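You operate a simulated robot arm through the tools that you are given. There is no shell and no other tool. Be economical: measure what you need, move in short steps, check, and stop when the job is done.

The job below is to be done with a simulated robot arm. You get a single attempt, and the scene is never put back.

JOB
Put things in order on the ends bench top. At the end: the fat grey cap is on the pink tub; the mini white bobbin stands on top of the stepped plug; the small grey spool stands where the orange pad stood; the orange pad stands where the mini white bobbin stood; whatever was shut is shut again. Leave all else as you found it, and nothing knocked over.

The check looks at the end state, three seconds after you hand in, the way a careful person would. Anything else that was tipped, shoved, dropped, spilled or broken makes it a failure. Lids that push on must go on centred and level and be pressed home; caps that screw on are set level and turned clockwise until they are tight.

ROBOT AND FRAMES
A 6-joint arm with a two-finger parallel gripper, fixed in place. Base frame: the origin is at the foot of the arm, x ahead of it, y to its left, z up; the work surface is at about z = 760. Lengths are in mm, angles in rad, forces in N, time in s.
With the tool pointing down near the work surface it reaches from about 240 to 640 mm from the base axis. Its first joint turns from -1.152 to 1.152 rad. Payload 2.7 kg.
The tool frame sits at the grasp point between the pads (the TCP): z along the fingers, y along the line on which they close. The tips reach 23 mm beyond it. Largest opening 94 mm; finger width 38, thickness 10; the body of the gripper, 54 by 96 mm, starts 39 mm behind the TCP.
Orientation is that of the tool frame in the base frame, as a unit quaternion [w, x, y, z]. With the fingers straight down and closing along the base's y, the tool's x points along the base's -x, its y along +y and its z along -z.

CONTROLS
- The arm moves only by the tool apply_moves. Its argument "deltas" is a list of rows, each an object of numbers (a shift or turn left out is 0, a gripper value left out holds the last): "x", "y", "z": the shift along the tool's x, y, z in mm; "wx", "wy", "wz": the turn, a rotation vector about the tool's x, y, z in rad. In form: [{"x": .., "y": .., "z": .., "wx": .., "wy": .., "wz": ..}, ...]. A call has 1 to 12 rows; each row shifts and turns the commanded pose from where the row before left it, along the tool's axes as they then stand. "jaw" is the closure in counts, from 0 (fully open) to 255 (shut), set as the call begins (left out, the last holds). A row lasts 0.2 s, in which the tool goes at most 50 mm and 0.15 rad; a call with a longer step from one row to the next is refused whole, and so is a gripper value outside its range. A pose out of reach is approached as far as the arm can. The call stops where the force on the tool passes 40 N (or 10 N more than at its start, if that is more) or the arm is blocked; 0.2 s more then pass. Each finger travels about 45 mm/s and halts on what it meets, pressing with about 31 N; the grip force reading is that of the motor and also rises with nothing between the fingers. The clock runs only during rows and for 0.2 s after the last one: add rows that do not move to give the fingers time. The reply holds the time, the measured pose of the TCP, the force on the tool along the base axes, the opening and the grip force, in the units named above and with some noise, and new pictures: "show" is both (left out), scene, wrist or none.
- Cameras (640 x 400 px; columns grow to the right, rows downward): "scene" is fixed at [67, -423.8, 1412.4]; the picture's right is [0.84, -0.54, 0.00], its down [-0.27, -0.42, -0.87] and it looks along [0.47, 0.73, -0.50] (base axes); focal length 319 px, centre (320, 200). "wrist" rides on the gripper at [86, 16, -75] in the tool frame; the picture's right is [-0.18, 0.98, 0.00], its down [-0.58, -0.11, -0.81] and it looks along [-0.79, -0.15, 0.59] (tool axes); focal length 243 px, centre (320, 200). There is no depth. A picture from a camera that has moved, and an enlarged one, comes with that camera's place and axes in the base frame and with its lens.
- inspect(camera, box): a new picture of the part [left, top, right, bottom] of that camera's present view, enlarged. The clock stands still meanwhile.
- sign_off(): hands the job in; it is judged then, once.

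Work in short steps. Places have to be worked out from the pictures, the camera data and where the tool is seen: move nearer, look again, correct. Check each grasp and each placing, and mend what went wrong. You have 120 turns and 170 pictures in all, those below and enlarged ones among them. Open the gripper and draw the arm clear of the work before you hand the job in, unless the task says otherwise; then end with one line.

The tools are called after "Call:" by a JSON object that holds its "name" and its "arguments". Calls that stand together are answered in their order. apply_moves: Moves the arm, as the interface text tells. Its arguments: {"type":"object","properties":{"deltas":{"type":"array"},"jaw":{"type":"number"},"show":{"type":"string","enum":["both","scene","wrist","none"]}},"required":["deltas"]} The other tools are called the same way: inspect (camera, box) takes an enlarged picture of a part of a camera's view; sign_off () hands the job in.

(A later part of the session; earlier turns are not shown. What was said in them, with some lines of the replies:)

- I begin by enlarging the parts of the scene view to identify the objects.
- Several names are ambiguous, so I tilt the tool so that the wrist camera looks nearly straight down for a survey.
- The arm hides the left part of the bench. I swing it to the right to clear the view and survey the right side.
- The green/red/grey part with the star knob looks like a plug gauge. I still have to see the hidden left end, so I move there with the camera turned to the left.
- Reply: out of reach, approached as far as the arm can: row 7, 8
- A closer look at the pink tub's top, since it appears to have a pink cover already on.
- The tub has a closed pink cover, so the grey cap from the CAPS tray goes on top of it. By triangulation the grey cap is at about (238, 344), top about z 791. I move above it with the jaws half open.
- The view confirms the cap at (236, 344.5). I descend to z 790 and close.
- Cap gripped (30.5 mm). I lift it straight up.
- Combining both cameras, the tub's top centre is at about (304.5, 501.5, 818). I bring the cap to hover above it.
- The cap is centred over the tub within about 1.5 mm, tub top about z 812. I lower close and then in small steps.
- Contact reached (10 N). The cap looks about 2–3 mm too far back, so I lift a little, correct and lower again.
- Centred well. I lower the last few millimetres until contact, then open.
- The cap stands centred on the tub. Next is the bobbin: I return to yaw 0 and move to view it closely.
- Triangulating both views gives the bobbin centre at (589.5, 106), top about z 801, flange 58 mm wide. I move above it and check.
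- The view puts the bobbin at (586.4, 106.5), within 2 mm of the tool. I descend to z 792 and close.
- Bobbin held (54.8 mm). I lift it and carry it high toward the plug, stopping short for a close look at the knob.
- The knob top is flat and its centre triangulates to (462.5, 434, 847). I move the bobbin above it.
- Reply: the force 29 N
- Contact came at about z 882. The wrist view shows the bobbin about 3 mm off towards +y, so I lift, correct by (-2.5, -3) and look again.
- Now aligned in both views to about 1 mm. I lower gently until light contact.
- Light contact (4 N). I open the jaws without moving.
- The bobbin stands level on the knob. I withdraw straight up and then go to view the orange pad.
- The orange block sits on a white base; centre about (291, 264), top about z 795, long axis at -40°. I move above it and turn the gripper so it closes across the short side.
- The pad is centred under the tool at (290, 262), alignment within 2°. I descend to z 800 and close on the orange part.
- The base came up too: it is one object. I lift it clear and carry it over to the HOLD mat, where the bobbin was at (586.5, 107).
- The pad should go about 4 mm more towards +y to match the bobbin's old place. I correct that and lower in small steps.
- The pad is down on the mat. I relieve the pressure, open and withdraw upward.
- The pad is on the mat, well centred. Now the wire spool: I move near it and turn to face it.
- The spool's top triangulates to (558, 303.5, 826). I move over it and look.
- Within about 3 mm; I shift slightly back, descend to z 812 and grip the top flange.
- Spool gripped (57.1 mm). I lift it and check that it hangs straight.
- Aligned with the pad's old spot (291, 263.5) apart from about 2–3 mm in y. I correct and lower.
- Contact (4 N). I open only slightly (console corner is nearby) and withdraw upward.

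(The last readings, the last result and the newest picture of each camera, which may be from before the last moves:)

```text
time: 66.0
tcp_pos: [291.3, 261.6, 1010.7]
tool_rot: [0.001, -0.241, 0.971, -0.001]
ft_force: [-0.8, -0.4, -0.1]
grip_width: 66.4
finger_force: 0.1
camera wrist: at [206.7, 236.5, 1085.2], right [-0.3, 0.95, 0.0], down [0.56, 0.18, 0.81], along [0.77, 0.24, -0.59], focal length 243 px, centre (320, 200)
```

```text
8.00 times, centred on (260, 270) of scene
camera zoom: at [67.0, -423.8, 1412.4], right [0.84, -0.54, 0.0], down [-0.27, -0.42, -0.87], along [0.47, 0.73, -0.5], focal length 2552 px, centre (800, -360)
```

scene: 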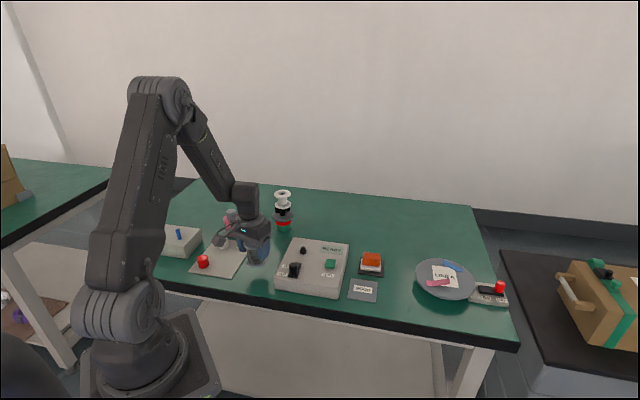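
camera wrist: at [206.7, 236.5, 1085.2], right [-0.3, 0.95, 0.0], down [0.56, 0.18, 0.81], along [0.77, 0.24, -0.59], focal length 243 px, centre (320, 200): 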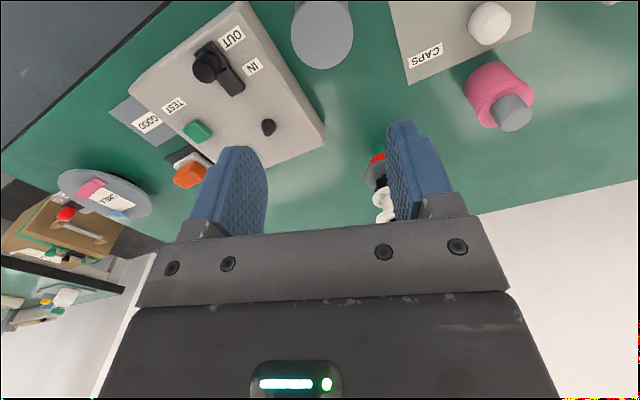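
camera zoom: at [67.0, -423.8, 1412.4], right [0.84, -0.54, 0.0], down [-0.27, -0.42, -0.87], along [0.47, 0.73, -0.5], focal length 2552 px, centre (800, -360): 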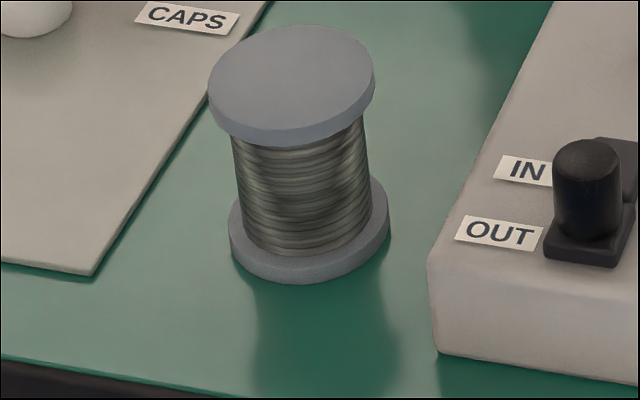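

The spool stands upright on the pad's old spot. I open the gripper, raise the arm and check everything once more.

Call:
{"name": "apply_moves", "arguments": {"deltas": [{"z": -45}, {"z": -45}, {}], "jaw": 0, "show": "scene"}}

Call:
{"name": "inspect", "arguments": {"camera": "scene", "box": [200, 180, 330, 290]}}

Call:
{"name": "inspect", "arguments": {"camera": "scene", "box": [290, 220, 520, 320]}}

```text
time: 66.8
tcp_pos: [289.7, 262.9, 1102.3]
tool_rot: [0.001, -0.241, 0.97, 0.0]
ft_force: [0.4, -0.6, 0.7]
grip_width: 93.9
finger_force: 0.0
```

scene: 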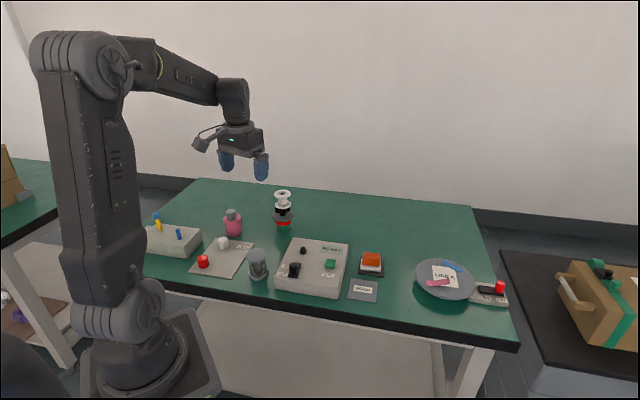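

```text
3.64 times, centred on (265, 235) of scene
camera zoom: at [67.0, -423.8, 1412.4], right [0.84, -0.54, 0.0], down [-0.27, -0.42, -0.87], along [0.47, 0.73, -0.5], focal length 1160 px, centre (520, 73)
```

zoom: 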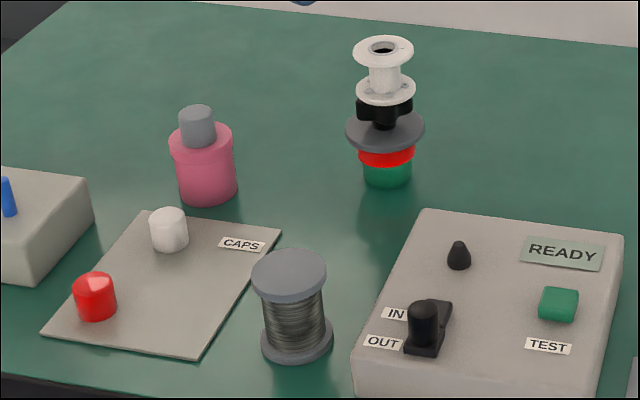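

```text
2.78 times, centred on (405, 270) of scene
camera zoom: at [67.0, -423.8, 1412.4], right [0.84, -0.54, 0.0], down [-0.27, -0.42, -0.87], along [0.47, 0.73, -0.5], focal length 888 px, centre (84, 5)
```

zoom: 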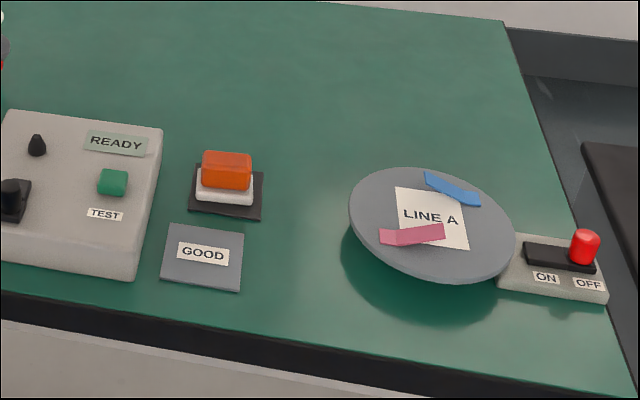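

All four items are in their places, nothing else has moved, and the gripper is open and clear of the work, so I hand in.

Call:
{"name": "sign_off", "arguments": {}}

```text
The job is handed in.
```

I handed the job in with all four items placed; the last pictures show nothing else moved or knocked over. The grey cap stands on the pink tub's closed cover, which I took to be what the job meant. The white bobbin is on the stepped plug's knob, the spool is where the orange pad was, and the orange pad is where the bobbin was.
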